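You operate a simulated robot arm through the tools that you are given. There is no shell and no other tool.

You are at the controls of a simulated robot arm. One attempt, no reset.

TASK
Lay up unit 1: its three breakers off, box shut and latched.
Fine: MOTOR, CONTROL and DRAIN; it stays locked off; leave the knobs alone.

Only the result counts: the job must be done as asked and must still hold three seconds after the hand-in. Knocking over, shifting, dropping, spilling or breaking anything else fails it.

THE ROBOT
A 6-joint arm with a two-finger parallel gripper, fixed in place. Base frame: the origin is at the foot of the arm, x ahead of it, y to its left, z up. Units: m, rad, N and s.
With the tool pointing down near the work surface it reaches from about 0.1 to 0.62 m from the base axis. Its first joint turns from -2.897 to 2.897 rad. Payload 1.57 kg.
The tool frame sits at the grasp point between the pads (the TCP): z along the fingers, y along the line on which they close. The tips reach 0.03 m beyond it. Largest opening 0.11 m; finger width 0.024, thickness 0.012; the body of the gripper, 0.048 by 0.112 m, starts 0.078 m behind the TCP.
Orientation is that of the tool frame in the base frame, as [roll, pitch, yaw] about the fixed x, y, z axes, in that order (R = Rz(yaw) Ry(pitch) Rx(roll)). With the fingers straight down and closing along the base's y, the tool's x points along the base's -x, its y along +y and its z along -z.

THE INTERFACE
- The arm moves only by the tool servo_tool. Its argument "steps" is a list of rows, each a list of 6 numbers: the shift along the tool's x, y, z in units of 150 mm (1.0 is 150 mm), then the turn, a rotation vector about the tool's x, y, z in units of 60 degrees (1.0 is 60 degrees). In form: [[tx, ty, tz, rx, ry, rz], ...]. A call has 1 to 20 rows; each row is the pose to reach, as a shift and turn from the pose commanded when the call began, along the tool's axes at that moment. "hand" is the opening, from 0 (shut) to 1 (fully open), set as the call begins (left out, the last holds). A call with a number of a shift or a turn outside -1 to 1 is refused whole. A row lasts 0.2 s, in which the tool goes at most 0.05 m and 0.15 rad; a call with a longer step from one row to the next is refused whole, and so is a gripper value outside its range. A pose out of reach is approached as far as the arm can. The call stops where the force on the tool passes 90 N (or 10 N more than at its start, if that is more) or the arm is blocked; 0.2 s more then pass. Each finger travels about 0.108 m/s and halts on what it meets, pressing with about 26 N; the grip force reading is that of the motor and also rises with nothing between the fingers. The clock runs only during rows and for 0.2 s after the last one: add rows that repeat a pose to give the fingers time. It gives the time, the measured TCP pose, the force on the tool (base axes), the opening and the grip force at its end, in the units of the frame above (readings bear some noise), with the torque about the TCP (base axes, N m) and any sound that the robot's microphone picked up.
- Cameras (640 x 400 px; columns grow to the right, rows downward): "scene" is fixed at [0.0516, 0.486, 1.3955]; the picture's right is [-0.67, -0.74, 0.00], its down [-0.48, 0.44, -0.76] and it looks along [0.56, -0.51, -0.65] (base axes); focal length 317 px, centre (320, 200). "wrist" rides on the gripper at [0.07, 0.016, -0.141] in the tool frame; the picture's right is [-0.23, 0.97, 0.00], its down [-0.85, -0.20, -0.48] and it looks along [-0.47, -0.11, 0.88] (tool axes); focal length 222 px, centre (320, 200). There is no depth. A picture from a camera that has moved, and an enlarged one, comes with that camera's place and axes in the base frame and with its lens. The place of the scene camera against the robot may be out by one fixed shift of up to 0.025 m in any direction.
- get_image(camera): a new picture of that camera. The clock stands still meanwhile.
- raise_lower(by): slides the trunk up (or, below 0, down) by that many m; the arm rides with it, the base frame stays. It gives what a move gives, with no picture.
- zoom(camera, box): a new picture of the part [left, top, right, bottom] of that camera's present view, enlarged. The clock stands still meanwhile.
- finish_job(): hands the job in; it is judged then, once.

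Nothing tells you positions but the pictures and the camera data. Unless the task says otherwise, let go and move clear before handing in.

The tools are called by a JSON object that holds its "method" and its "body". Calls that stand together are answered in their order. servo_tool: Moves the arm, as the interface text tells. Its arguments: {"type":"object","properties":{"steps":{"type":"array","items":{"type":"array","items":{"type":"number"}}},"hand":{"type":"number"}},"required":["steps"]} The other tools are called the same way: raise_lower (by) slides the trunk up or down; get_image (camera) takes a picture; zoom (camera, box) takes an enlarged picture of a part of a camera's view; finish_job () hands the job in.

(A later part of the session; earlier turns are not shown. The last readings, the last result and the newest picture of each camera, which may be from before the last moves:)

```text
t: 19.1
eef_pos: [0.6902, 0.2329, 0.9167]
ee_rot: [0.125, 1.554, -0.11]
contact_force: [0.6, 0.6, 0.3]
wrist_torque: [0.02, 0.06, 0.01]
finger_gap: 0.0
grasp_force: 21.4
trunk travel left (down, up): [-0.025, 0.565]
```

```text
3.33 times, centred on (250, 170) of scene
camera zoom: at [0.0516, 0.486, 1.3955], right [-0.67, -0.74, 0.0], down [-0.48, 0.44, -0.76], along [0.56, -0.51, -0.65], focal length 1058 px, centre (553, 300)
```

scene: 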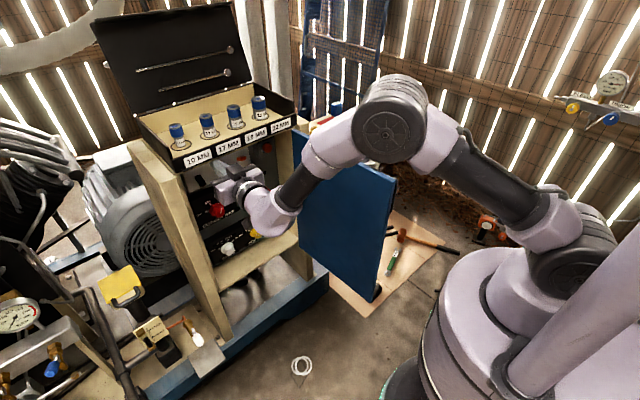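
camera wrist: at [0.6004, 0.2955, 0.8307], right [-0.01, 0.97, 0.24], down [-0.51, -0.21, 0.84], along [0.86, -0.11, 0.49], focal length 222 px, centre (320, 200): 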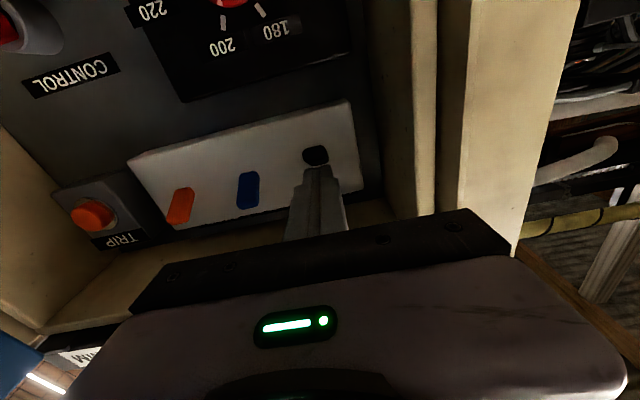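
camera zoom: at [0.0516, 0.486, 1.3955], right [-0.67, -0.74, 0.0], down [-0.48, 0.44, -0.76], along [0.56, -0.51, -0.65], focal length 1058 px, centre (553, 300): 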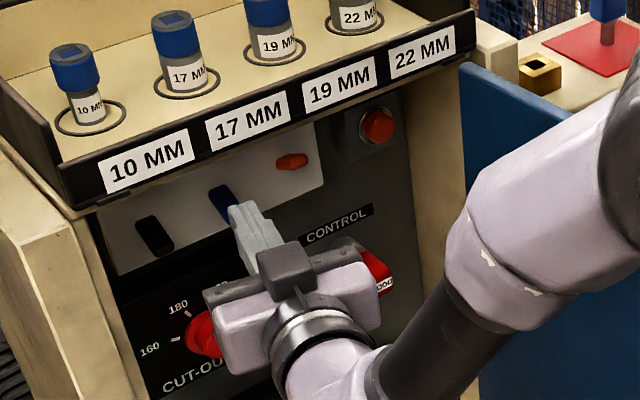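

Blue CONTROL is down too. Next I'll move to the pre-position for the red DRAIN lever with a bit more yaw.

{"method": "servo_tool", "body": {"steps": [[-0.06, -0.12, 0.03, 0.027, 0, 0], [-0.12, -0.24, 0.06, 0.054, 0, 0], [-0.175, -0.36, 0.1, 0.081, 0, 0], [-0.175, -0.459, 0.137, 0.108, 0, 0], [-0.175, -0.459, 0.137, 0.108, 0, 0]]}}

{"method": "zoom", "body": {"camera": "wrist", "box": [140, 60, 440, 260]}}

{"method": "zoom", "body": {"camera": "scene", "box": [170, 110, 330, 230]}}

```text
t: 20.3
eef_pos: [0.6948, 0.1619, 0.9431]
ee_rot: [0.251, 1.552, -0.095]
contact_force: [-0.9, -0.4, 0.9]
wrist_torque: [-0.03, 0.0, 0.0]
finger_gap: 0.0
grasp_force: 21.8
trunk travel left (down, up): [-0.025, 0.565]
```

```text
2.00 times, centred on (290, 160) of wrist
camera zoom: at [0.5685, 0.2247, 0.8704], right [0.33, 0.92, 0.23], down [-0.53, -0.02, 0.85], along [0.78, -0.4, 0.48], focal length 444 px, centre (380, 280)
```

zoom: 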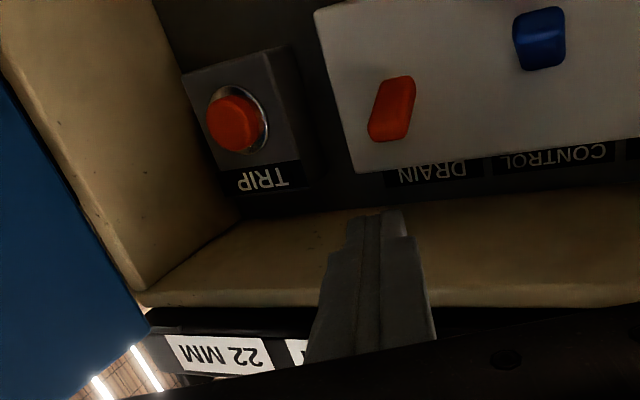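

```text
3.33 times, centred on (250, 170) of scene
camera zoom: at [0.0516, 0.486, 1.3955], right [-0.67, -0.74, 0.0], down [-0.48, 0.44, -0.76], along [0.56, -0.51, -0.65], focal length 1058 px, centre (553, 300)
```

zoom: 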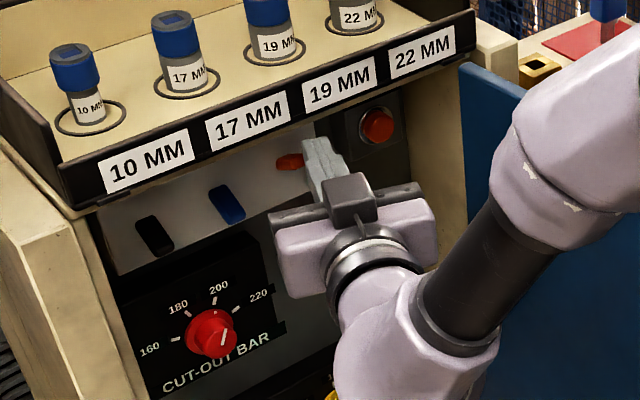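

The tip lines up with the red lever at y≈0.151. I'll slide in above it and push down the same way.

{"method": "servo_tool", "body": {"steps": [[0.002, 0.026, 0.077, 0, 0, 0], [0.003, 0.053, 0.155, 0, 0, 0], [0.005, 0.079, 0.23, 0, 0, 0], [0.006, 0.104, 0.303, 0, 0, 0], [0.06, 0.104, 0.303, 0, 0, 0], [0.12, 0.104, 0.303, 0, 0, 0], [0.18, 0.104, 0.303, 0, 0, 0], [0.24, 0.104, 0.303, 0, 0, 0], [0.29, 0.104, 0.303, 0, 0, 0], [0.33, 0.104, 0.303, 0, 0, 0]]}}

{"method": "zoom", "body": {"camera": "wrist", "box": [140, 60, 440, 260]}}

{"method": "zoom", "body": {"camera": "scene", "box": [170, 110, 330, 230]}}

```text
t: 22.5
eef_pos: [0.7424, 0.1617, 0.9054]
ee_rot: [0.435, 1.535, 0.087]
contact_force: [-3.7, -0.5, 59.2]
wrist_torque: [-0.44, -1.66, -0.04]
finger_gap: 0.0
grasp_force: 21.6
trunk travel left (down, up): [-0.025, 0.565]
```

```text
2.00 times, centred on (290, 160) of wrist
camera zoom: at [0.6159, 0.2249, 0.831], right [0.32, 0.92, 0.24], down [-0.55, -0.03, 0.84], along [0.77, -0.4, 0.49], focal length 444 px, centre (380, 280)
```

zoom: 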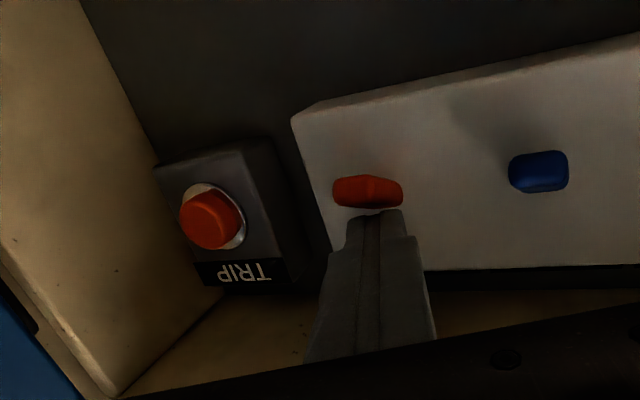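

```text
3.33 times, centred on (250, 170) of scene
camera zoom: at [0.0516, 0.486, 1.3955], right [-0.67, -0.74, 0.0], down [-0.48, 0.44, -0.76], along [0.56, -0.51, -0.65], focal length 1058 px, centre (553, 300)
```

zoom: 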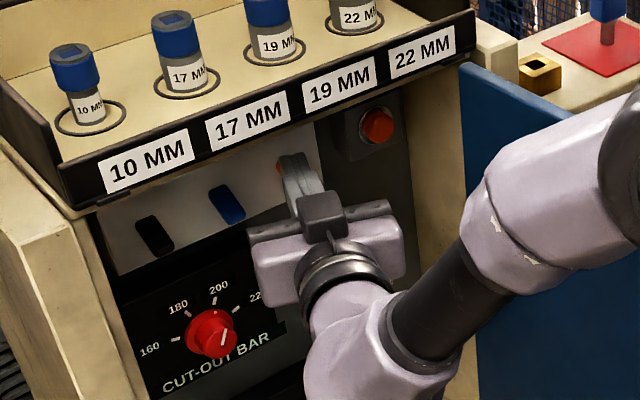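

Red DRAIN looks flipped the same way. I'll lift off it, back out and verify.

{"method": "servo_tool", "body": {"steps": [[-0.07, 0, 0, 0, 0, 0], [-0.14, 0, 0, 0, 0, 0], [-0.16, 0, -0.1, 0, 0, 0], [-0.16, 0, -0.2, 0, 0, 0], [-0.16, 0, -0.3, 0, 0, 0], [-0.16, 0, -0.4, 0, 0, 0], [-0.16, 0, -0.6, 0, 0, 0], [-0.16, 0, -0.6, 0, 0, 0]]}}

{"method": "zoom", "body": {"camera": "wrist", "box": [140, 40, 440, 240]}}

{"method": "zoom", "body": {"camera": "scene", "box": [170, 110, 330, 230]}}

{"method": "get_image", "body": {"camera": "scene"}}

```text
t: 24.3
eef_pos: [0.6574, 0.1921, 0.9184]
ee_rot: [0.264, 1.551, -0.083]
contact_force: [-0.8, -0.1, 0.1]
wrist_torque: [0.0, 0.0, -0.01]
finger_gap: 0.0
grasp_force: 21.2
trunk travel left (down, up): [-0.025, 0.565]
```

```text
2.00 times, centred on (290, 140) of wrist
camera zoom: at [0.5318, 0.2559, 0.8445], right [0.33, 0.92, 0.23], down [-0.53, -0.02, 0.85], along [0.78, -0.4, 0.48], focal length 444 px, centre (380, 320)
```

zoom: 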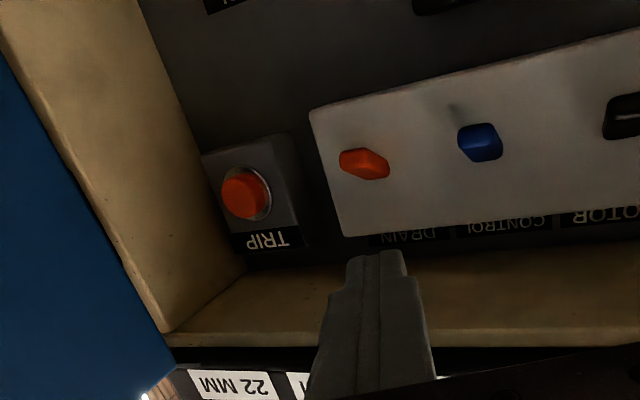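

```text
3.33 times, centred on (250, 170) of scene
camera zoom: at [0.0516, 0.486, 1.3955], right [-0.67, -0.74, 0.0], down [-0.48, 0.44, -0.76], along [0.56, -0.51, -0.65], focal length 1058 px, centre (553, 300)
```

zoom: 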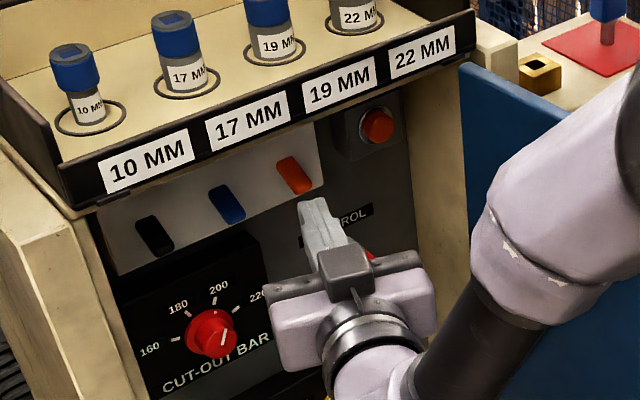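

```text
taken
```

scene: 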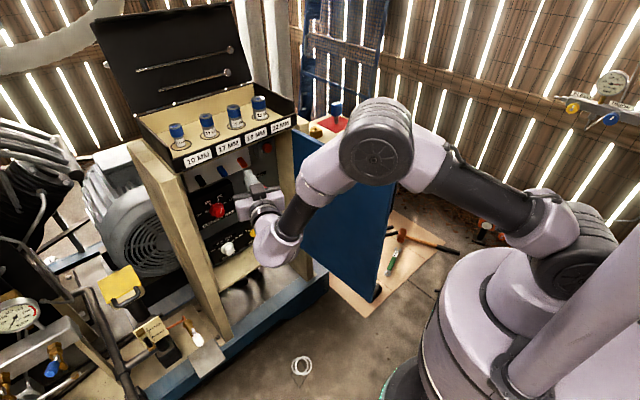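

All three breaker levers are down, so MOTOR, CONTROL and DRAIN are off and the knobs are untouched. Next I'll back out and raise up to inspect the outer face of the door for its latch.

{"method": "servo_tool", "body": {"steps": [[0, 0, -0.1, 0, 0, 0], [0, 0, -0.2, 0, 0, 0], [0, 0, -0.3, 0, 0, 0], [0, 0, -0.4, 0, 0, 0], [0, 0, -0.4, 0, 0, 0]]}}

{"method": "raise_lower", "body": {"by": 0.25}}

{"method": "get_image", "body": {"camera": "scene"}}

{"method": "get_image", "body": {"camera": "wrist"}}

```text
t: 25.5
eef_pos: [0.602, 0.2122, 0.9154]
ee_rot: [0.241, 1.551, -0.108]
contact_force: [-1.1, 0.2, -0.4]
wrist_torque: [0.02, 0.02, -0.03]
finger_gap: 0.0003
grasp_force: 21.1
trunk travel left (down, up): [-0.025, 0.565]
```

```text
t: 28.0
eef_pos: [0.6022, 0.213, 1.1644]
ee_rot: [0.248, 1.553, -0.102]
contact_force: [-0.7, -0.7, 0.4]
wrist_torque: [-0.02, 0.01, -0.01]
finger_gap: 0.0002
grasp_force: 21.5
trunk travel left (down, up): [-0.275, 0.315]
```

```text
taken
```

scene: 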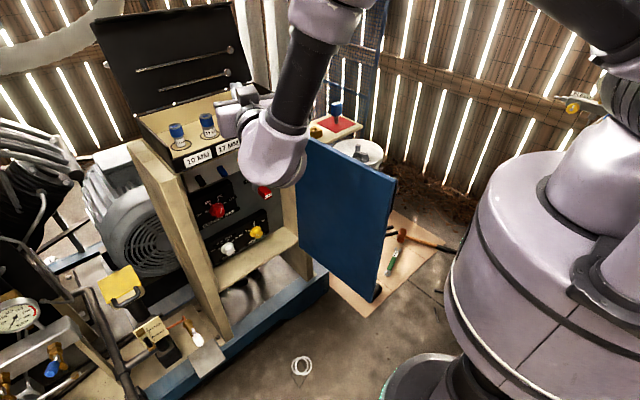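

```text
taken
camera wrist: at [0.4766, 0.2754, 1.0923], right [0.33, 0.92, 0.23], down [-0.53, -0.02, 0.85], along [0.78, -0.4, 0.48], focal length 222 px, centre (320, 200)
```

wrist: 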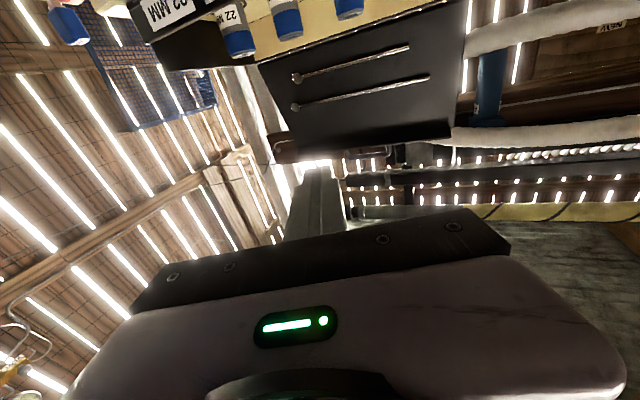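

The arm is up and clear of everything. I'll tip the tool back down while moving toward the middle, heading over the door to its outer side.

{"method": "servo_tool", "body": {"steps": [[-0.014, -0.117, -0.046, 0, 0.125, 0], [-0.028, -0.233, -0.092, 0, 0.25, 0], [-0.043, -0.35, -0.139, 0, 0.375, 0], [-0.057, -0.467, -0.185, 0, 0.5, 0], [-0.071, -0.583, -0.231, 0, 0.625, 0], [-0.086, -0.7, -0.277, 0, 0.75, 0], [-0.1, -0.816, -0.323, 0, 0.875, 0], [-0.114, -0.933, -0.37, 0, 1, 0], [-0.114, -0.933, -0.37, 0, 1, 0]]}}

{"method": "get_image", "body": {"camera": "scene"}}

{"method": "get_image", "body": {"camera": "wrist"}}

```text
t: 30.0
eef_pos: [0.5022, 0.0992, 1.1802]
ee_rot: [3.137, 0.541, 2.793]
contact_force: [-0.2, 0.5, 0.0]
wrist_torque: [0.01, 0.0, 0.0]
finger_gap: 0.0002
grasp_force: 21.5
trunk travel left (down, up): [-0.275, 0.315]
```

```text
taken
```

scene: 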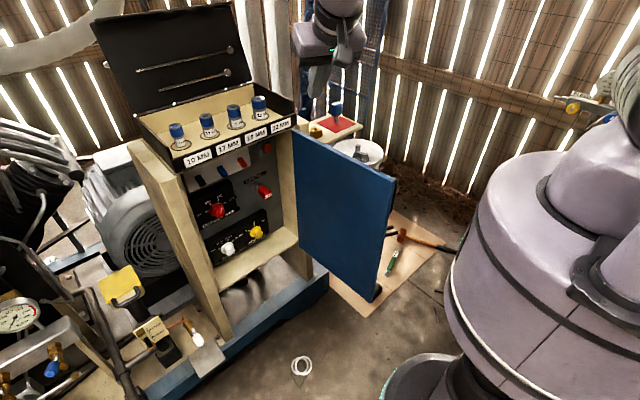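

```text
taken
camera wrist: at [0.383, 0.1592, 1.265], right [0.51, 0.85, 0.12], down [0.39, -0.36, 0.85], along [0.77, -0.39, -0.51], focal length 222 px, centre (320, 200)
```

wrist: 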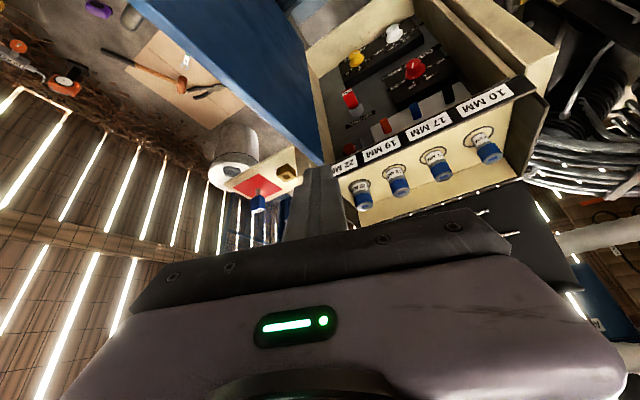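

The wrist now points down-forward above the door. I'll swing over to the outer (-y) side while turning the tool toward the door's outer face.

{"method": "servo_tool", "body": {"steps": [[0.035, -0.209, 0.042, -0.05, 0, -0.083], [0.07, -0.418, 0.085, -0.1, 0, -0.167], [0.106, -0.628, 0.127, -0.15, 0, -0.25], [0.141, -0.837, 0.17, -0.2, 0, -0.333]]}}

{"method": "servo_tool", "body": {"steps": [[0.106, -0.188, 0, -0.05, 0, -0.083], [0.212, -0.375, 0, -0.1, 0, -0.167], [0.319, -0.563, 0, -0.15, 0, -0.25], [0.425, -0.751, 0, -0.2, 0, -0.333]]}}

{"method": "get_image", "body": {"camera": "wrist"}}

{"method": "get_image", "body": {"camera": "scene"}}

```text
t: 31.0
eef_pos: [0.4635, -0.0068, 1.1529]
ee_rot: [-3.137, 0.56, -3.126]
contact_force: [0.4, -0.8, -0.1]
wrist_torque: [-0.01, 0.0, 0.01]
finger_gap: 0.0
grasp_force: 21.4
out of reach, approached as far as the arm can: row 4
trunk travel left (down, up): [-0.275, 0.315]
```

```text
t: 32.0
eef_pos: [0.4121, -0.1214, 1.118]
ee_rot: [-3.128, 0.559, -2.713]
contact_force: [0.8, 0.2, 0.1]
wrist_torque: [0.04, 0.0, 0.0]
finger_gap: 0.0003
grasp_force: 21.1
trunk travel left (down, up): [-0.275, 0.315]
```

```text
taken
camera wrist: at [0.2826, -0.1608, 1.2005], right [-0.22, 0.97, 0.11], down [0.51, 0.02, 0.86], along [0.83, 0.25, -0.5], focal length 222 px, centre (320, 200)
```

wrist: 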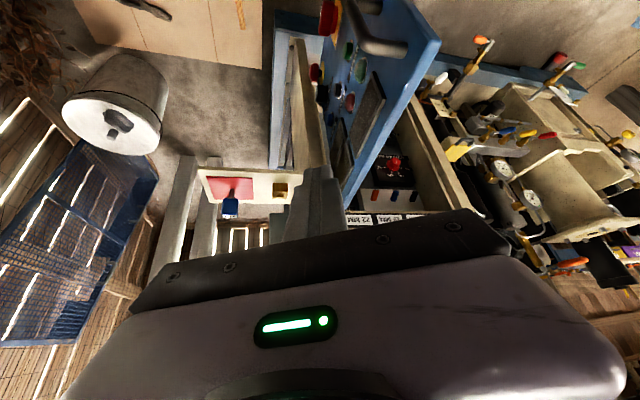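

```text
taken
```

scene: 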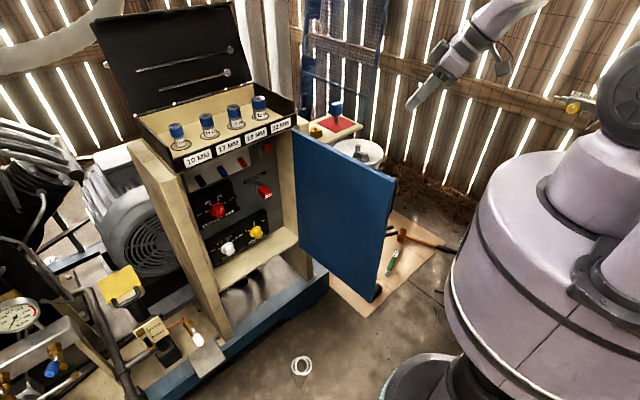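

I can now see the door's outer face: it carries buttons, a display and a grey handle near the free edge. I'll move further round for a proper look.

{"method": "zoom", "body": {"camera": "wrist", "box": [270, 0, 450, 200]}}

{"method": "servo_tool", "body": {"steps": [[0.163, -0.136, -0.034, -0.05, 0, -0.083], [0.327, -0.272, -0.068, -0.1, 0, -0.167], [0.49, -0.409, -0.102, -0.15, 0, -0.25], [0.654, -0.545, -0.136, -0.2, 0, -0.333]]}}

{"method": "get_image", "body": {"camera": "wrist"}}

{"method": "get_image", "body": {"camera": "scene"}}

```text
2.00 times, centred on (360, 100) of wrist
camera zoom: at [0.2826, -0.1608, 1.2005], right [-0.22, 0.97, 0.11], down [0.51, 0.02, 0.86], along [0.83, 0.25, -0.5], focal length 444 px, centre (240, 400)
```

zoom: 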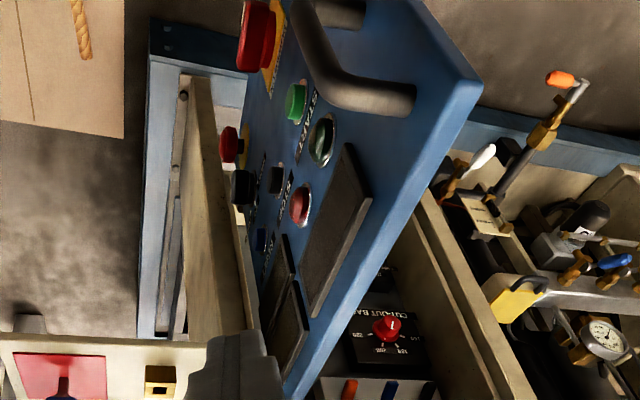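

```text
t: 33.0
eef_pos: [0.3585, -0.2361, 1.0861]
ee_rot: [-3.122, 0.553, -2.303]
contact_force: [-0.3, -0.7, 0.1]
wrist_torque: [0.03, -0.01, -0.01]
finger_gap: 0.0
grasp_force: 21.2
trunk travel left (down, up): [-0.275, 0.315]
```

```text
taken
camera wrist: at [0.2558, -0.3217, 1.1685], right [-0.59, 0.8, 0.1], down [0.46, 0.23, 0.86], along [0.67, 0.55, -0.5], focal length 222 px, centre (320, 200)
```

wrist: 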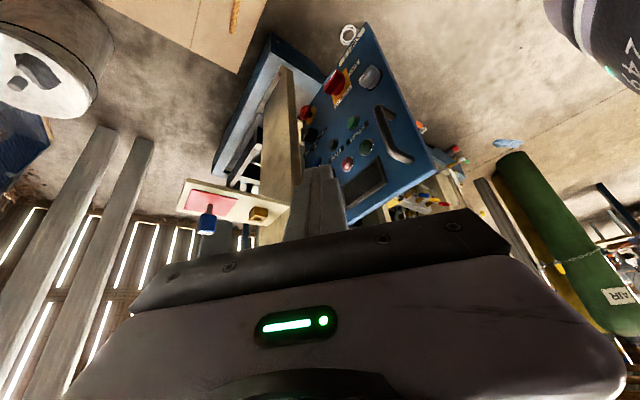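

```text
taken
```

scene: 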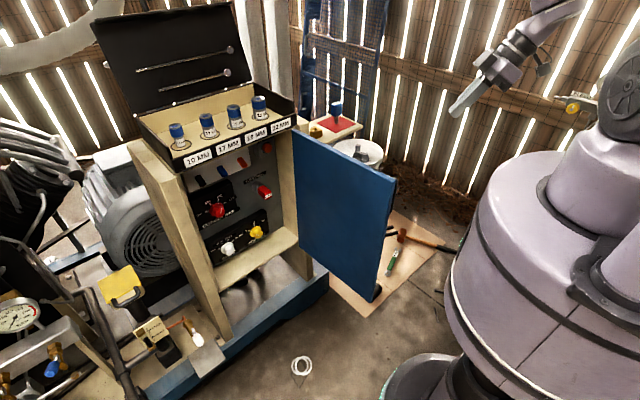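

Now the outer face of the door is visible. I'll zoom in on it.

{"method": "zoom", "body": {"camera": "wrist", "box": [290, 10, 450, 120]}}

{"method": "zoom", "body": {"camera": "wrist", "box": [290, 90, 450, 230]}}

```text
3.64 times, centred on (370, 65) of wrist
camera zoom: at [0.2558, -0.3217, 1.1685], right [-0.59, 0.8, 0.1], down [0.46, 0.23, 0.86], along [0.67, 0.55, -0.5], focal length 808 px, centre (138, 691)
```

zoom: 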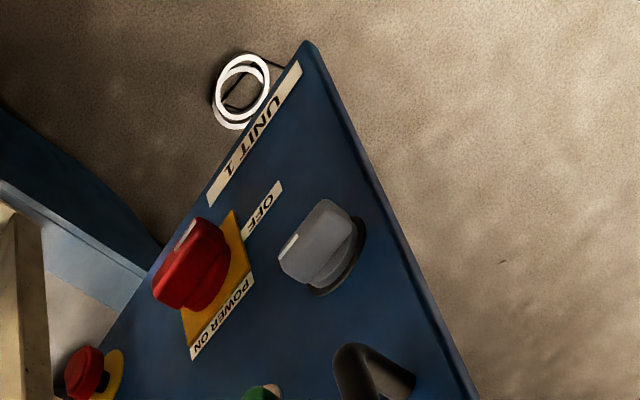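

```text
2.86 times, centred on (370, 160) of wrist
camera zoom: at [0.2558, -0.3217, 1.1685], right [-0.59, 0.8, 0.1], down [0.46, 0.23, 0.86], along [0.67, 0.55, -0.5], focal length 635 px, centre (177, 314)
```

zoom: 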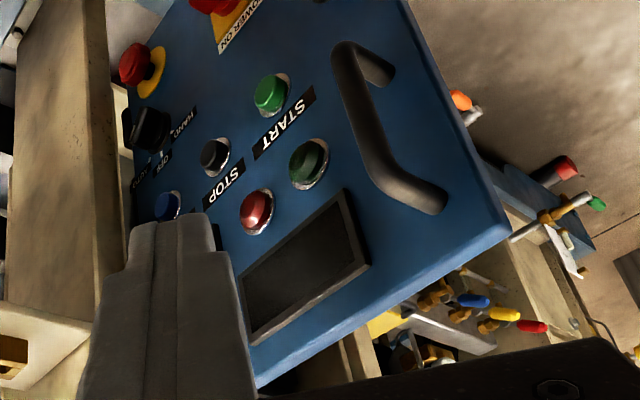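

The door carries a red power isolator (to be left OFF), push buttons, a grip handle by the free edge and a grey turn-knob below it, likely the latch. I'll look at the knob in detail.

{"method": "zoom", "body": {"camera": "wrist", "box": [340, 50, 410, 100]}}

{"method": "zoom", "body": {"camera": "wrist", "box": [310, 20, 390, 100]}}

```text
8.00 times, centred on (375, 75) of wrist
camera zoom: at [0.2558, -0.3217, 1.1685], right [-0.59, 0.8, 0.1], down [0.46, 0.23, 0.86], along [0.67, 0.55, -0.5], focal length 1777 px, centre (-120, 1200)
```

zoom: 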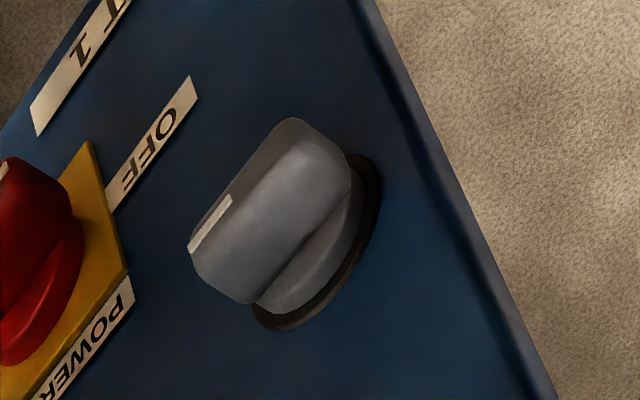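

```text
5.00 times, centred on (350, 60) of wrist
camera zoom: at [0.2558, -0.3217, 1.1685], right [-0.59, 0.8, 0.1], down [0.46, 0.23, 0.86], along [0.67, 0.55, -0.5], focal length 1111 px, centre (170, 900)
```

zoom: 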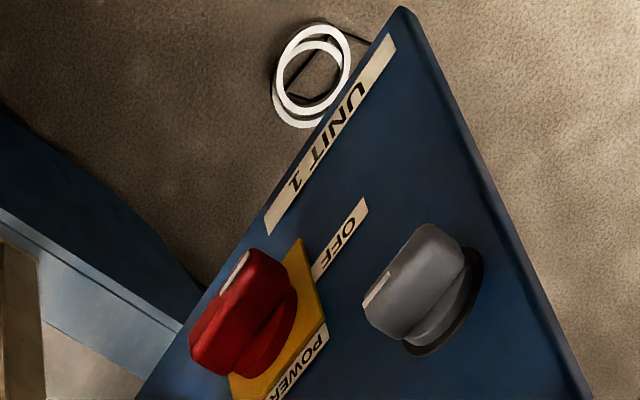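

The grey bar-knob near the free edge, marked with a white line pointing toward the hinge, looks like the quarter-turn latch. First I'll swing the door shut by pushing its bare top strip from outside, so I'm turning the tool to face the door there.

{"method": "servo_tool", "body": {"steps": [[-0.093, 0.066, 0.038, -0.064, -0.002, -0.104], [-0.186, 0.132, 0.076, -0.128, -0.004, -0.208], [-0.28, 0.198, 0.114, -0.192, -0.006, -0.312], [-0.373, 0.263, 0.152, -0.257, -0.008, -0.416], [-0.466, 0.329, 0.19, -0.321, -0.01, -0.52], [-0.559, 0.395, 0.228, -0.385, -0.012, -0.624], [-0.559, 0.395, 0.228, -0.385, -0.012, -0.624]]}}

{"method": "get_image", "body": {"camera": "wrist"}}

{"method": "get_image", "body": {"camera": "scene"}}

```text
t: 34.6
eef_pos: [0.3757, -0.1273, 1.1021]
ee_rot: [-3.121, 0.551, -1.536]
contact_force: [0.2, -0.2, 0.4]
wrist_torque: [-0.03, -0.02, 0.0]
finger_gap: 0.0
grasp_force: 21.2
trunk travel left (down, up): [-0.275, 0.315]
```

```text
taken
camera wrist: at [0.3619, -0.2609, 1.183], right [-0.98, 0.17, 0.1], down [0.17, 0.48, 0.86], along [0.1, 0.86, -0.5], focal length 222 px, centre (320, 200)
```

wrist: 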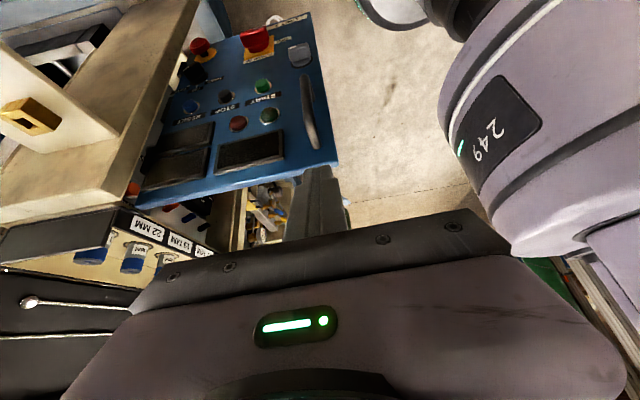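

```text
taken
```

scene: 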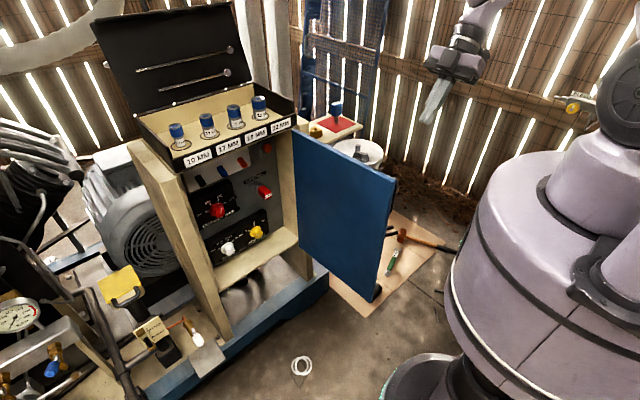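

Now I have a clear view of the outer face, so I'll zoom in to read it.

{"method": "zoom", "body": {"camera": "wrist", "box": [170, 10, 350, 120]}}

{"method": "zoom", "body": {"camera": "wrist", "box": [140, 70, 360, 210]}}

{"method": "zoom", "body": {"camera": "wrist", "box": [270, 30, 330, 80]}}

```text
3.56 times, centred on (260, 65) of wrist
camera zoom: at [0.3619, -0.2609, 1.183], right [-0.98, 0.17, 0.1], down [0.17, 0.48, 0.86], along [0.1, 0.86, -0.5], focal length 790 px, centre (533, 680)
```

zoom: 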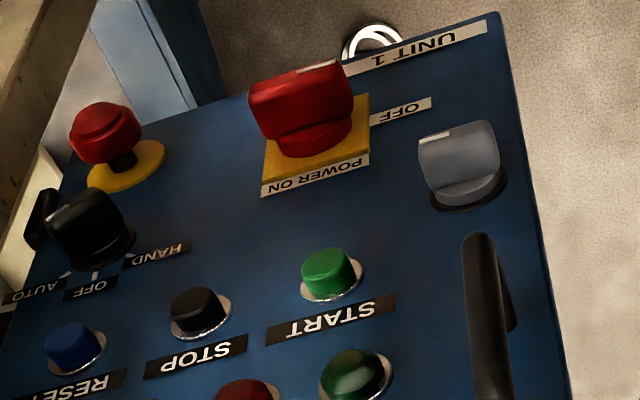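

```text
2.86 times, centred on (250, 140) of wrist
camera zoom: at [0.3619, -0.2609, 1.183], right [-0.98, 0.17, 0.1], down [0.17, 0.48, 0.86], along [0.1, 0.86, -0.5], focal length 635 px, centre (520, 371)
```

zoom: 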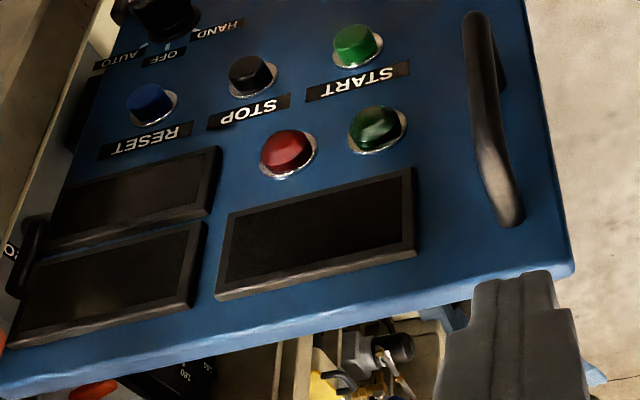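

```text
8.00 times, centred on (300, 55) of wrist
camera zoom: at [0.3619, -0.2609, 1.183], right [-0.98, 0.17, 0.1], down [0.17, 0.48, 0.86], along [0.1, 0.86, -0.5], focal length 1777 px, centre (480, 1360)
```

zoom: 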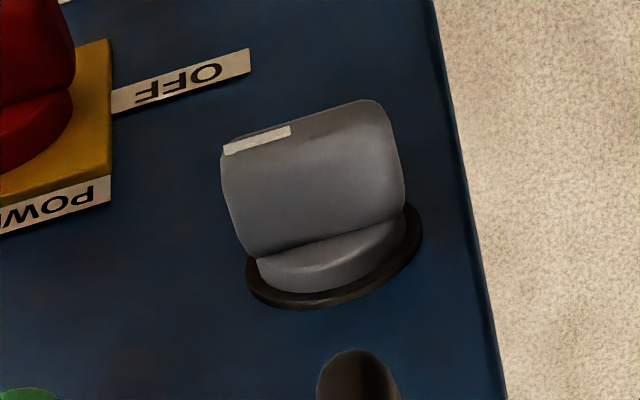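

The red isolator's white mark points at OFF, so it stays as is, and the grey latch knob's mark points to the hinge side. There's a bare strip at x≈0.40–0.44 between handle and display where I can push the door, so I'm bringing the closed fingertips to just outside it.

{"method": "servo_tool", "body": {"steps": [[0.0, -0.05, 0.15, 0, 0, 0], [0.0, -0.1, 0.3, 0, 0, 0], [0.01, -0.15, 0.45, 0, 0, 0], [0.02, -0.2, 0.6, 0, 0, 0], [0.03, -0.25, 0.75, 0, 0, 0], [0.04, -0.277, 0.85, 0, 0, 0], [0.04, -0.277, 0.85, 0, 0, 0]]}}

{"method": "get_image", "body": {"camera": "wrist"}}

{"method": "get_image", "body": {"camera": "scene"}}

```text
t: 36.2
eef_pos: [0.4206, -0.0649, 0.9872]
ee_rot: [-3.122, 0.55, -1.537]
contact_force: [0.5, -0.4, 0.2]
wrist_torque: [-0.01, 0.01, -0.01]
finger_gap: 0.0001
grasp_force: 21.0
trunk travel left (down, up): [-0.275, 0.315]
```

```text
taken
camera wrist: at [0.406, -0.1982, 1.0704], right [-0.98, 0.17, 0.1], down [0.17, 0.48, 0.86], along [0.1, 0.86, -0.5], focal length 222 px, centre (320, 200)
```

wrist: 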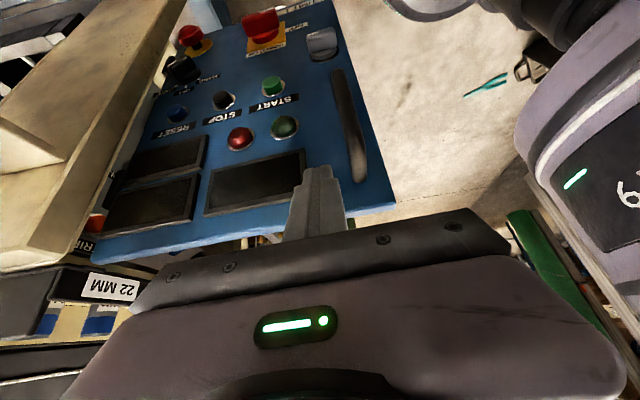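

```text
taken
```

scene: 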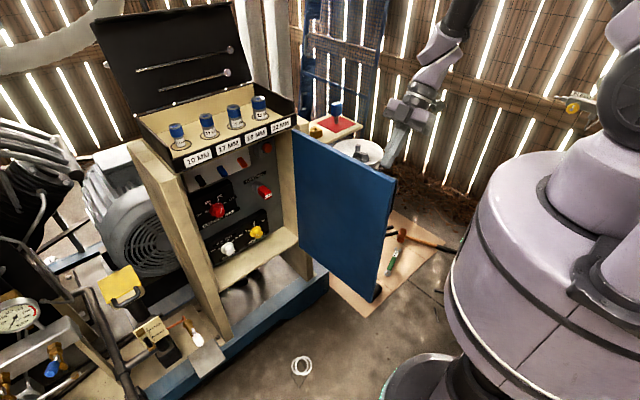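

The fingertips sit neatly in the gap between handle and display. I'll lower them slightly and ease in until they nearly touch the door.

{"method": "servo_tool", "body": {"steps": [[-0.01, 0.009, 0.11, 0, 0, 0], [-0.02, 0.018, 0.223, 0, 0, 0], [-0.06, 0.018, 0.25, 0, 0, 0], [-0.1, 0.018, 0.275, 0, 0, 0]]}}

{"method": "get_image", "body": {"camera": "wrist"}}

{"method": "zoom", "body": {"camera": "wrist", "box": [200, 60, 420, 220]}}

```text
t: 37.2
eef_pos: [0.4174, -0.0281, 0.962]
ee_rot: [-3.121, 0.552, -1.538]
contact_force: [-0.6, 0.3, -0.6]
wrist_torque: [0.01, -0.01, 0.0]
finger_gap: 0.0
grasp_force: 21.8
trunk travel left (down, up): [-0.275, 0.315]
```

```text
taken
camera wrist: at [0.4018, -0.1631, 1.0447], right [-0.98, 0.17, 0.1], down [0.17, 0.48, 0.86], along [0.1, 0.86, -0.5], focal length 222 px, centre (320, 200)
```

wrist: 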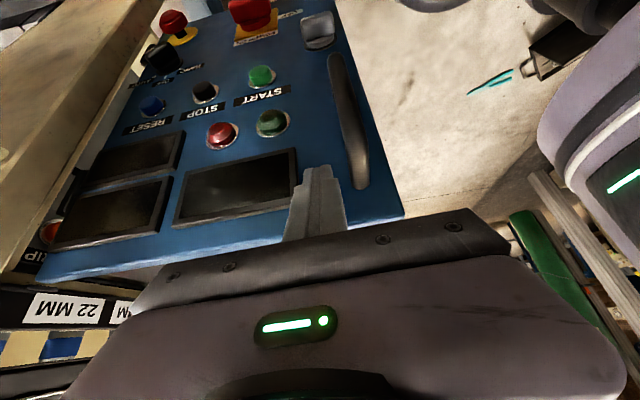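

```text
2.50 times, centred on (310, 140) of wrist
camera zoom: at [0.4018, -0.1631, 1.0447], right [-0.98, 0.17, 0.1], down [0.17, 0.48, 0.86], along [0.1, 0.86, -0.5], focal length 555 px, centre (345, 350)
```

zoom: 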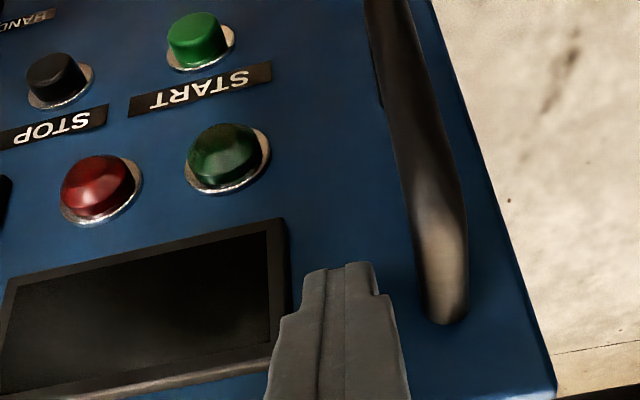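

Contact is imminent and the strip is well centred. I'll swing the door along its hinge arc, turning the tool with it, and check after the first part.

{"method": "servo_tool", "body": {"steps": [[-0.1185, 0.035, 0.0722, 0.035, 0.0012, 0.0568], [-0.2373, 0.0406, 0.1452, 0.07, 0.0023, 0.1136], [-0.356, 0.037, 0.2182, 0.105, 0.0035, 0.1703], [-0.474, 0.023, 0.2913, 0.14, 0.0047, 0.2271]]}}

{"method": "get_image", "body": {"camera": "wrist"}}

{"method": "get_image", "body": {"camera": "scene"}}

```text
t: 38.2
eef_pos: [0.4095, 0.0534, 0.9621]
ee_rot: [-3.123, 0.552, -1.817]
contact_force: [-0.1, 0.2, -0.5]
wrist_torque: [0.02, -0.01, 0.0]
finger_gap: 0.0
grasp_force: 21.1
trunk travel left (down, up): [-0.275, 0.315]
```

```text
taken
camera wrist: at [0.3583, -0.071, 1.0447], right [-0.89, 0.44, 0.1], down [0.3, 0.41, 0.86], along [0.33, 0.8, -0.5], focal length 222 px, centre (320, 200)
```

wrist: 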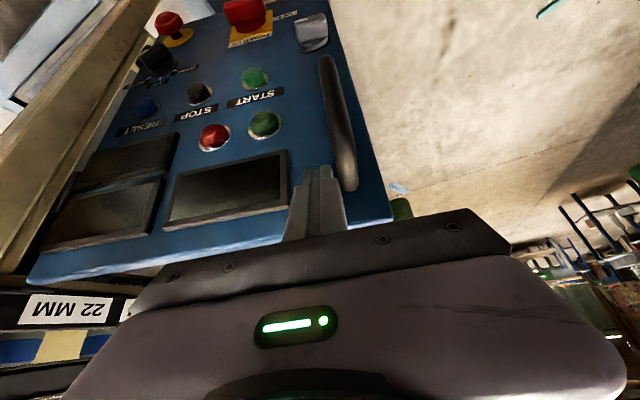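

```text
taken
```

scene: 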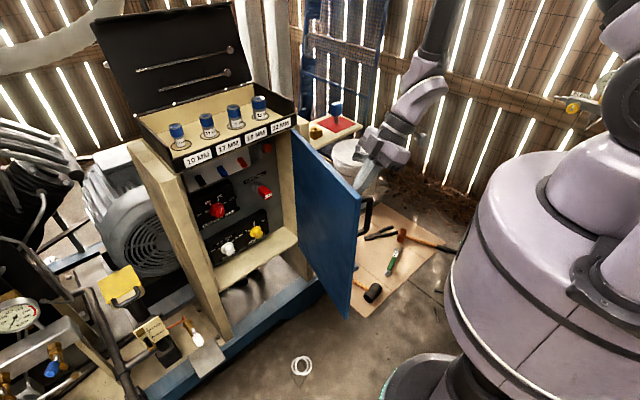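

The door swings freely with almost no force and the tip stays in the strip. I'll continue along the arc.

{"method": "servo_tool", "body": {"steps": [[-0.121, -0.004, 0.075, 0.035, 0.001, 0.0568], [-0.239, 0.001, 0.147, 0.07, 0.002, 0.1135], [-0.356, -0.003, 0.219, 0.105, 0.003, 0.1703], [-0.473, -0.017, 0.291, 0.14, 0.004, 0.227], [-0.589, -0.041, 0.363, 0.1748, 0.005, 0.2838], [-0.702, -0.073, 0.434, 0.2098, 0.006, 0.3406], [-0.814, -0.115, 0.503, 0.2447, 0.007, 0.3973]]}}

{"method": "get_image", "body": {"camera": "wrist"}}

{"method": "get_image", "body": {"camera": "scene"}}

```text
t: 39.8
eef_pos: [0.4632, 0.1875, 0.9625]
ee_rot: [-3.122, 0.55, -2.307]
contact_force: [-0.4, -0.1, 0.0]
wrist_torque: [-0.03, 0.02, -0.01]
finger_gap: 0.0
grasp_force: 21.5
trunk travel left (down, up): [-0.275, 0.315]
```

```text
taken
camera wrist: at [0.3594, 0.102, 1.0443], right [-0.59, 0.8, 0.1], down [0.46, 0.22, 0.86], along [0.67, 0.55, -0.5], focal length 222 px, centre (320, 200)
```

wrist: 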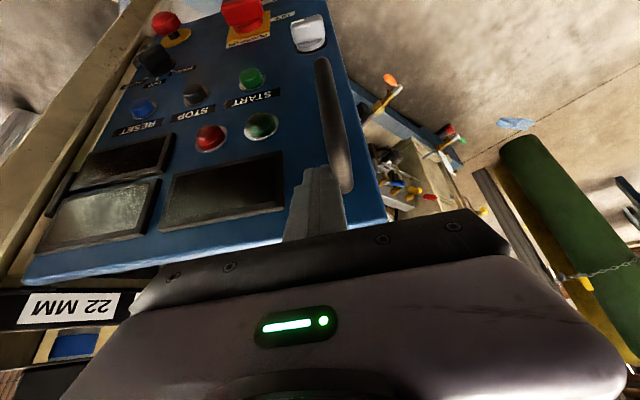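

```text
taken
```

scene: 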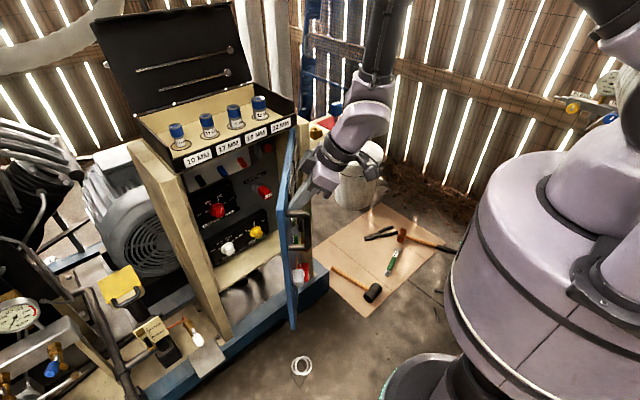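

The door is now roughly half closed, and the tip has drifted a little toward the handle. I'll correct the pivot estimate and keep swinging.

{"method": "servo_tool", "body": {"steps": [[-0.119, -0.042, 0.074, 0.035, 0.001, 0.0568], [-0.236, -0.041, 0.146, 0.07, 0.002, 0.1135], [-0.353, -0.049, 0.217, 0.105, 0.003, 0.1703], [-0.469, -0.067, 0.289, 0.14, 0.004, 0.227], [-0.585, -0.094, 0.361, 0.1748, 0.005, 0.2838], [-0.697, -0.131, 0.43, 0.2098, 0.006, 0.3406], [-0.807, -0.175, 0.499, 0.2447, 0.007, 0.3973]]}}

{"method": "get_image", "body": {"camera": "wrist"}}

{"method": "get_image", "body": {"camera": "scene"}}

```text
t: 41.4
eef_pos: [0.5773, 0.2754, 0.9621]
ee_rot: [-3.123, 0.554, -2.795]
contact_force: [-0.3, -1.1, 0.8]
wrist_torque: [0.0, 0.0, 0.01]
finger_gap: 0.0001
grasp_force: 21.5
trunk travel left (down, up): [-0.275, 0.315]
```

```text
taken
camera wrist: at [0.4467, 0.2484, 1.0455], right [-0.14, 0.98, 0.1], down [0.51, -0.02, 0.86], along [0.85, 0.17, -0.5], focal length 222 px, centre (320, 200)
```

wrist: 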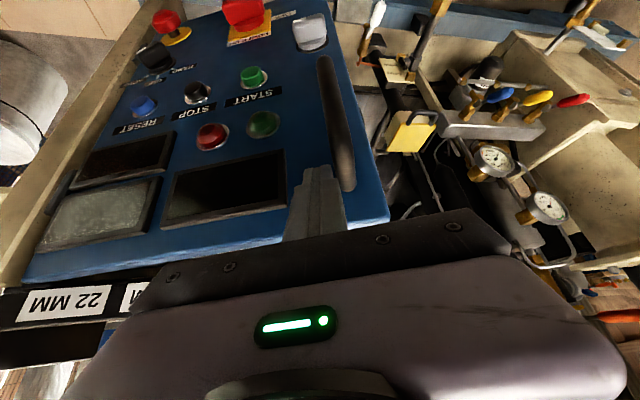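

```text
taken
```

scene: 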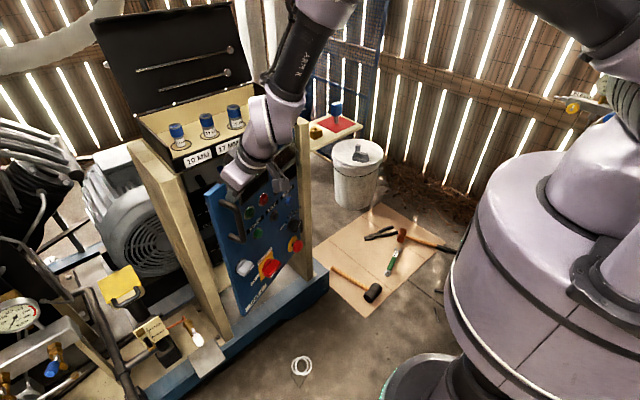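

The door is about 20° from shut. I'll push a bit further, watching for reach limits.

{"method": "servo_tool", "body": {"steps": [[-0.117, 0.011, 0.072, 0.035, 0.001, 0.0567], [-0.234, 0.012, 0.144, 0.0701, 0.002, 0.1134], [-0.351, 0.004, 0.217, 0.1052, 0.003, 0.17]]}}

{"method": "get_image", "body": {"camera": "wrist"}}

{"method": "get_image", "body": {"camera": "scene"}}

```text
t: 42.2
eef_pos: [0.6379, 0.2976, 0.9622]
ee_rot: [-3.122, 0.553, -3.001]
contact_force: [0.5, 0.0, -0.9]
wrist_torque: [0.0, -0.02, -0.03]
finger_gap: 0.0001
grasp_force: 21.4
trunk travel left (down, up): [-0.275, 0.315]
```

```text
taken
camera wrist: at [0.5026, 0.2979, 1.0442], right [0.07, 0.99, 0.1], down [0.5, -0.12, 0.86], along [0.87, -0.01, -0.5], focal length 222 px, centre (320, 200)
```

wrist: 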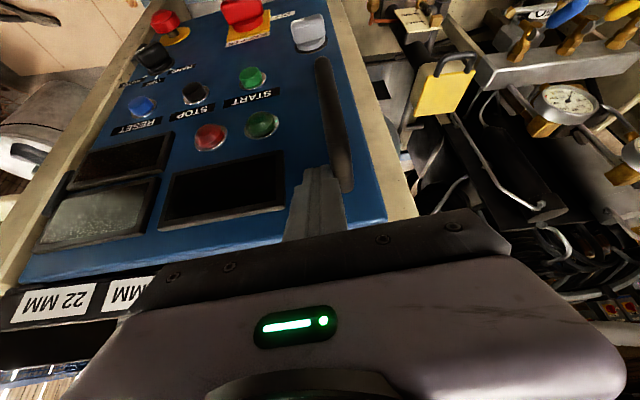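

```text
taken
```

scene: 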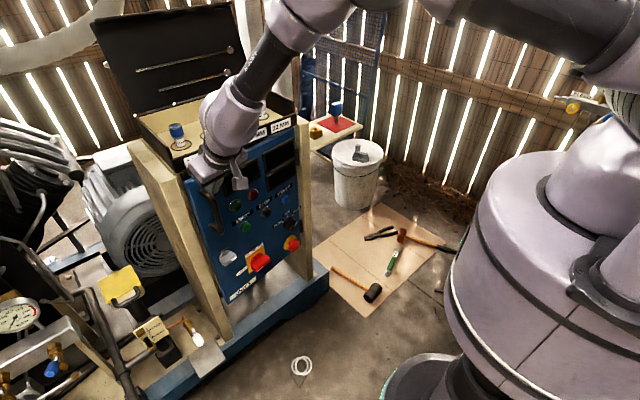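

Nearly shut, and the force is still near zero. I'll continue in small steps until it seats.

{"method": "servo_tool", "body": {"steps": [[-0.0875, 0.0087, 0.0538, 0.0263, 0.0008, 0.0425], [-0.1753, 0.012, 0.108, 0.0525, 0.0017, 0.0851], [-0.22, 0.011, 0.135, 0.065, 0.002, 0.106], [-0.264, 0.0093, 0.1627, 0.0788, 0.0025, 0.1276]]}}

{"method": "get_image", "body": {"camera": "wrist"}}

{"method": "get_image", "body": {"camera": "scene"}}

```text
t: 43.2
eef_pos: [0.674, 0.3042, 0.9615]
ee_rot: [-3.119, 0.551, 3.125]
contact_force: [-64.3, -1.9, -1.6]
wrist_torque: [0.32, 1.31, 0.42]
finger_gap: 0.0
grasp_force: 21.4
trunk travel left (down, up): [-0.275, 0.315]
```

```text
taken
camera wrist: at [0.5417, 0.3258, 1.0448], right [0.22, 0.97, 0.1], down [0.47, -0.2, 0.86], along [0.85, -0.14, -0.5], focal length 222 px, centre (320, 200)
```

wrist: 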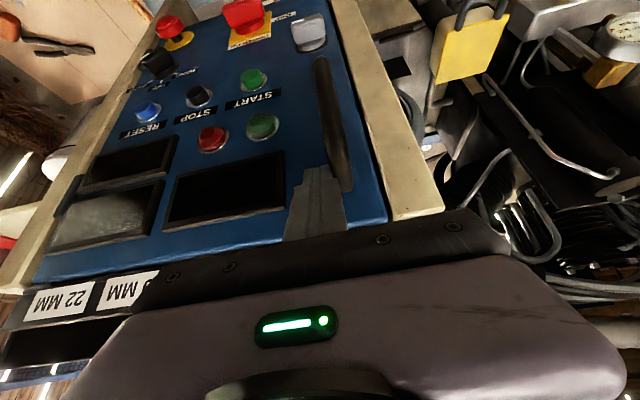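

```text
taken
```

scene: 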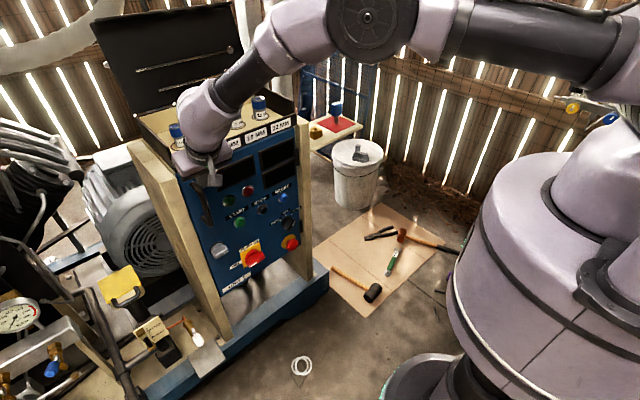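

The door has seated: there's 64 N of resistance and the outer face is at x≈0.69. I'll back straight off and check that it stays shut.

{"method": "servo_tool", "body": {"steps": [[0.06, 0, -0.037, 0, 0, 0], [0.12, 0, -0.074, 0, 0, 0], [0.2, 0, -0.123, 0, 0, 0], [0.3, 0, -0.184, 0, 0, 0], [0.4, 0, -0.246, 0, 0, 0], [0.5, 0, -0.307, 0, 0, 0], [0.6, 0, -0.369, 0, 0, 0], [0.6, 0, -0.369, 0, 0, 0]]}}

{"method": "get_image", "body": {"camera": "wrist"}}

{"method": "get_image", "body": {"camera": "scene"}}

{"method": "zoom", "body": {"camera": "scene", "box": [170, 130, 320, 310]}}

```text
t: 44.6
eef_pos: [0.6028, 0.2922, 0.9649]
ee_rot: [-3.101, 0.558, 3.122]
contact_force: [16.7, -46.8, 16.8]
wrist_torque: [-0.85, -0.34, -0.2]
finger_gap: 0.0
grasp_force: 20.9
trunk travel left (down, up): [-0.275, 0.315]
stopped in row 7: the force on the tool passed its limit at 95 N (the readings are from after the stop); the commanded pose is now the measured one
```

```text
taken
camera wrist: at [0.4699, 0.3156, 1.0462], right [0.23, 0.97, 0.09], down [0.46, -0.19, 0.87], along [0.85, -0.16, -0.49], focal length 222 px, centre (320, 200)
```

wrist: 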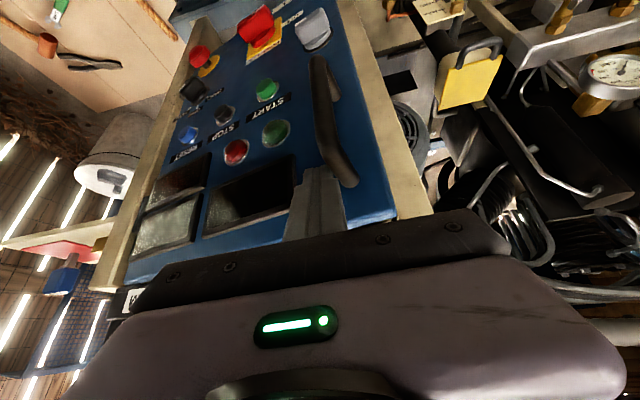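

```text
taken
```

scene: 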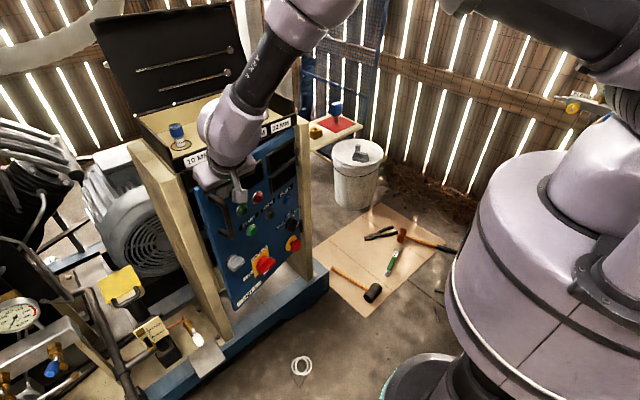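

```text
2.22 times, centred on (245, 220) of scene
camera zoom: at [0.0516, 0.486, 1.3955], right [-0.67, -0.74, 0.0], down [-0.48, 0.44, -0.76], along [0.56, -0.51, -0.65], focal length 705 px, centre (487, 156)
```

zoom: 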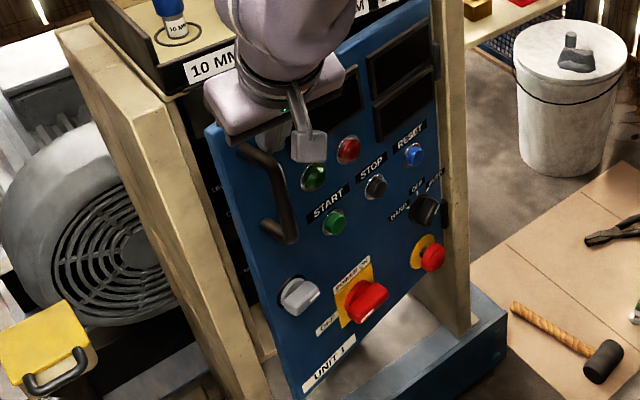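

The pull-back dragged the door partly open: the finger seems caught against the handle, with the force mostly sideways. I'll look closely before moving again.

{"method": "zoom", "body": {"camera": "wrist", "box": [260, 130, 400, 240]}}

{"method": "zoom", "body": {"camera": "scene", "box": [190, 130, 280, 200]}}

```text
3.64 times, centred on (330, 185) of wrist
camera zoom: at [0.4699, 0.3156, 1.0462], right [0.23, 0.97, 0.09], down [0.46, -0.19, 0.87], along [0.85, -0.16, -0.49], focal length 808 px, centre (284, 254)
```

zoom: 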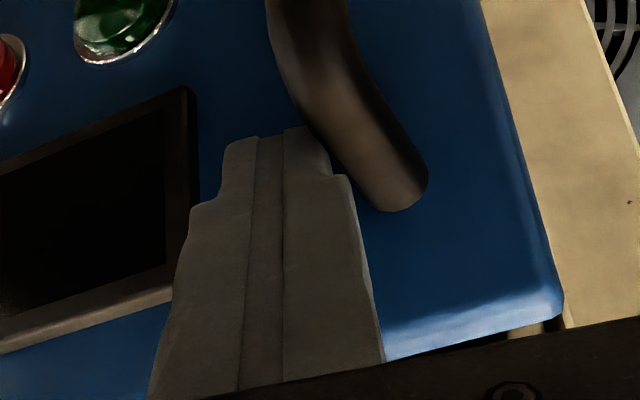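

```text
5.71 times, centred on (235, 165) of scene
camera zoom: at [0.0516, 0.486, 1.3955], right [-0.67, -0.74, 0.0], down [-0.48, 0.44, -0.76], along [0.56, -0.51, -0.65], focal length 1813 px, centre (806, 400)
```

zoom: 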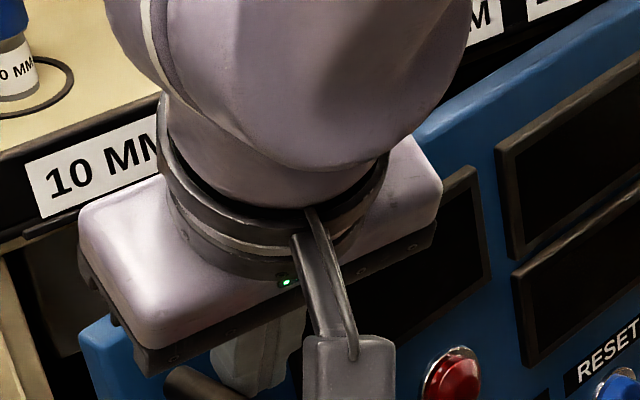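

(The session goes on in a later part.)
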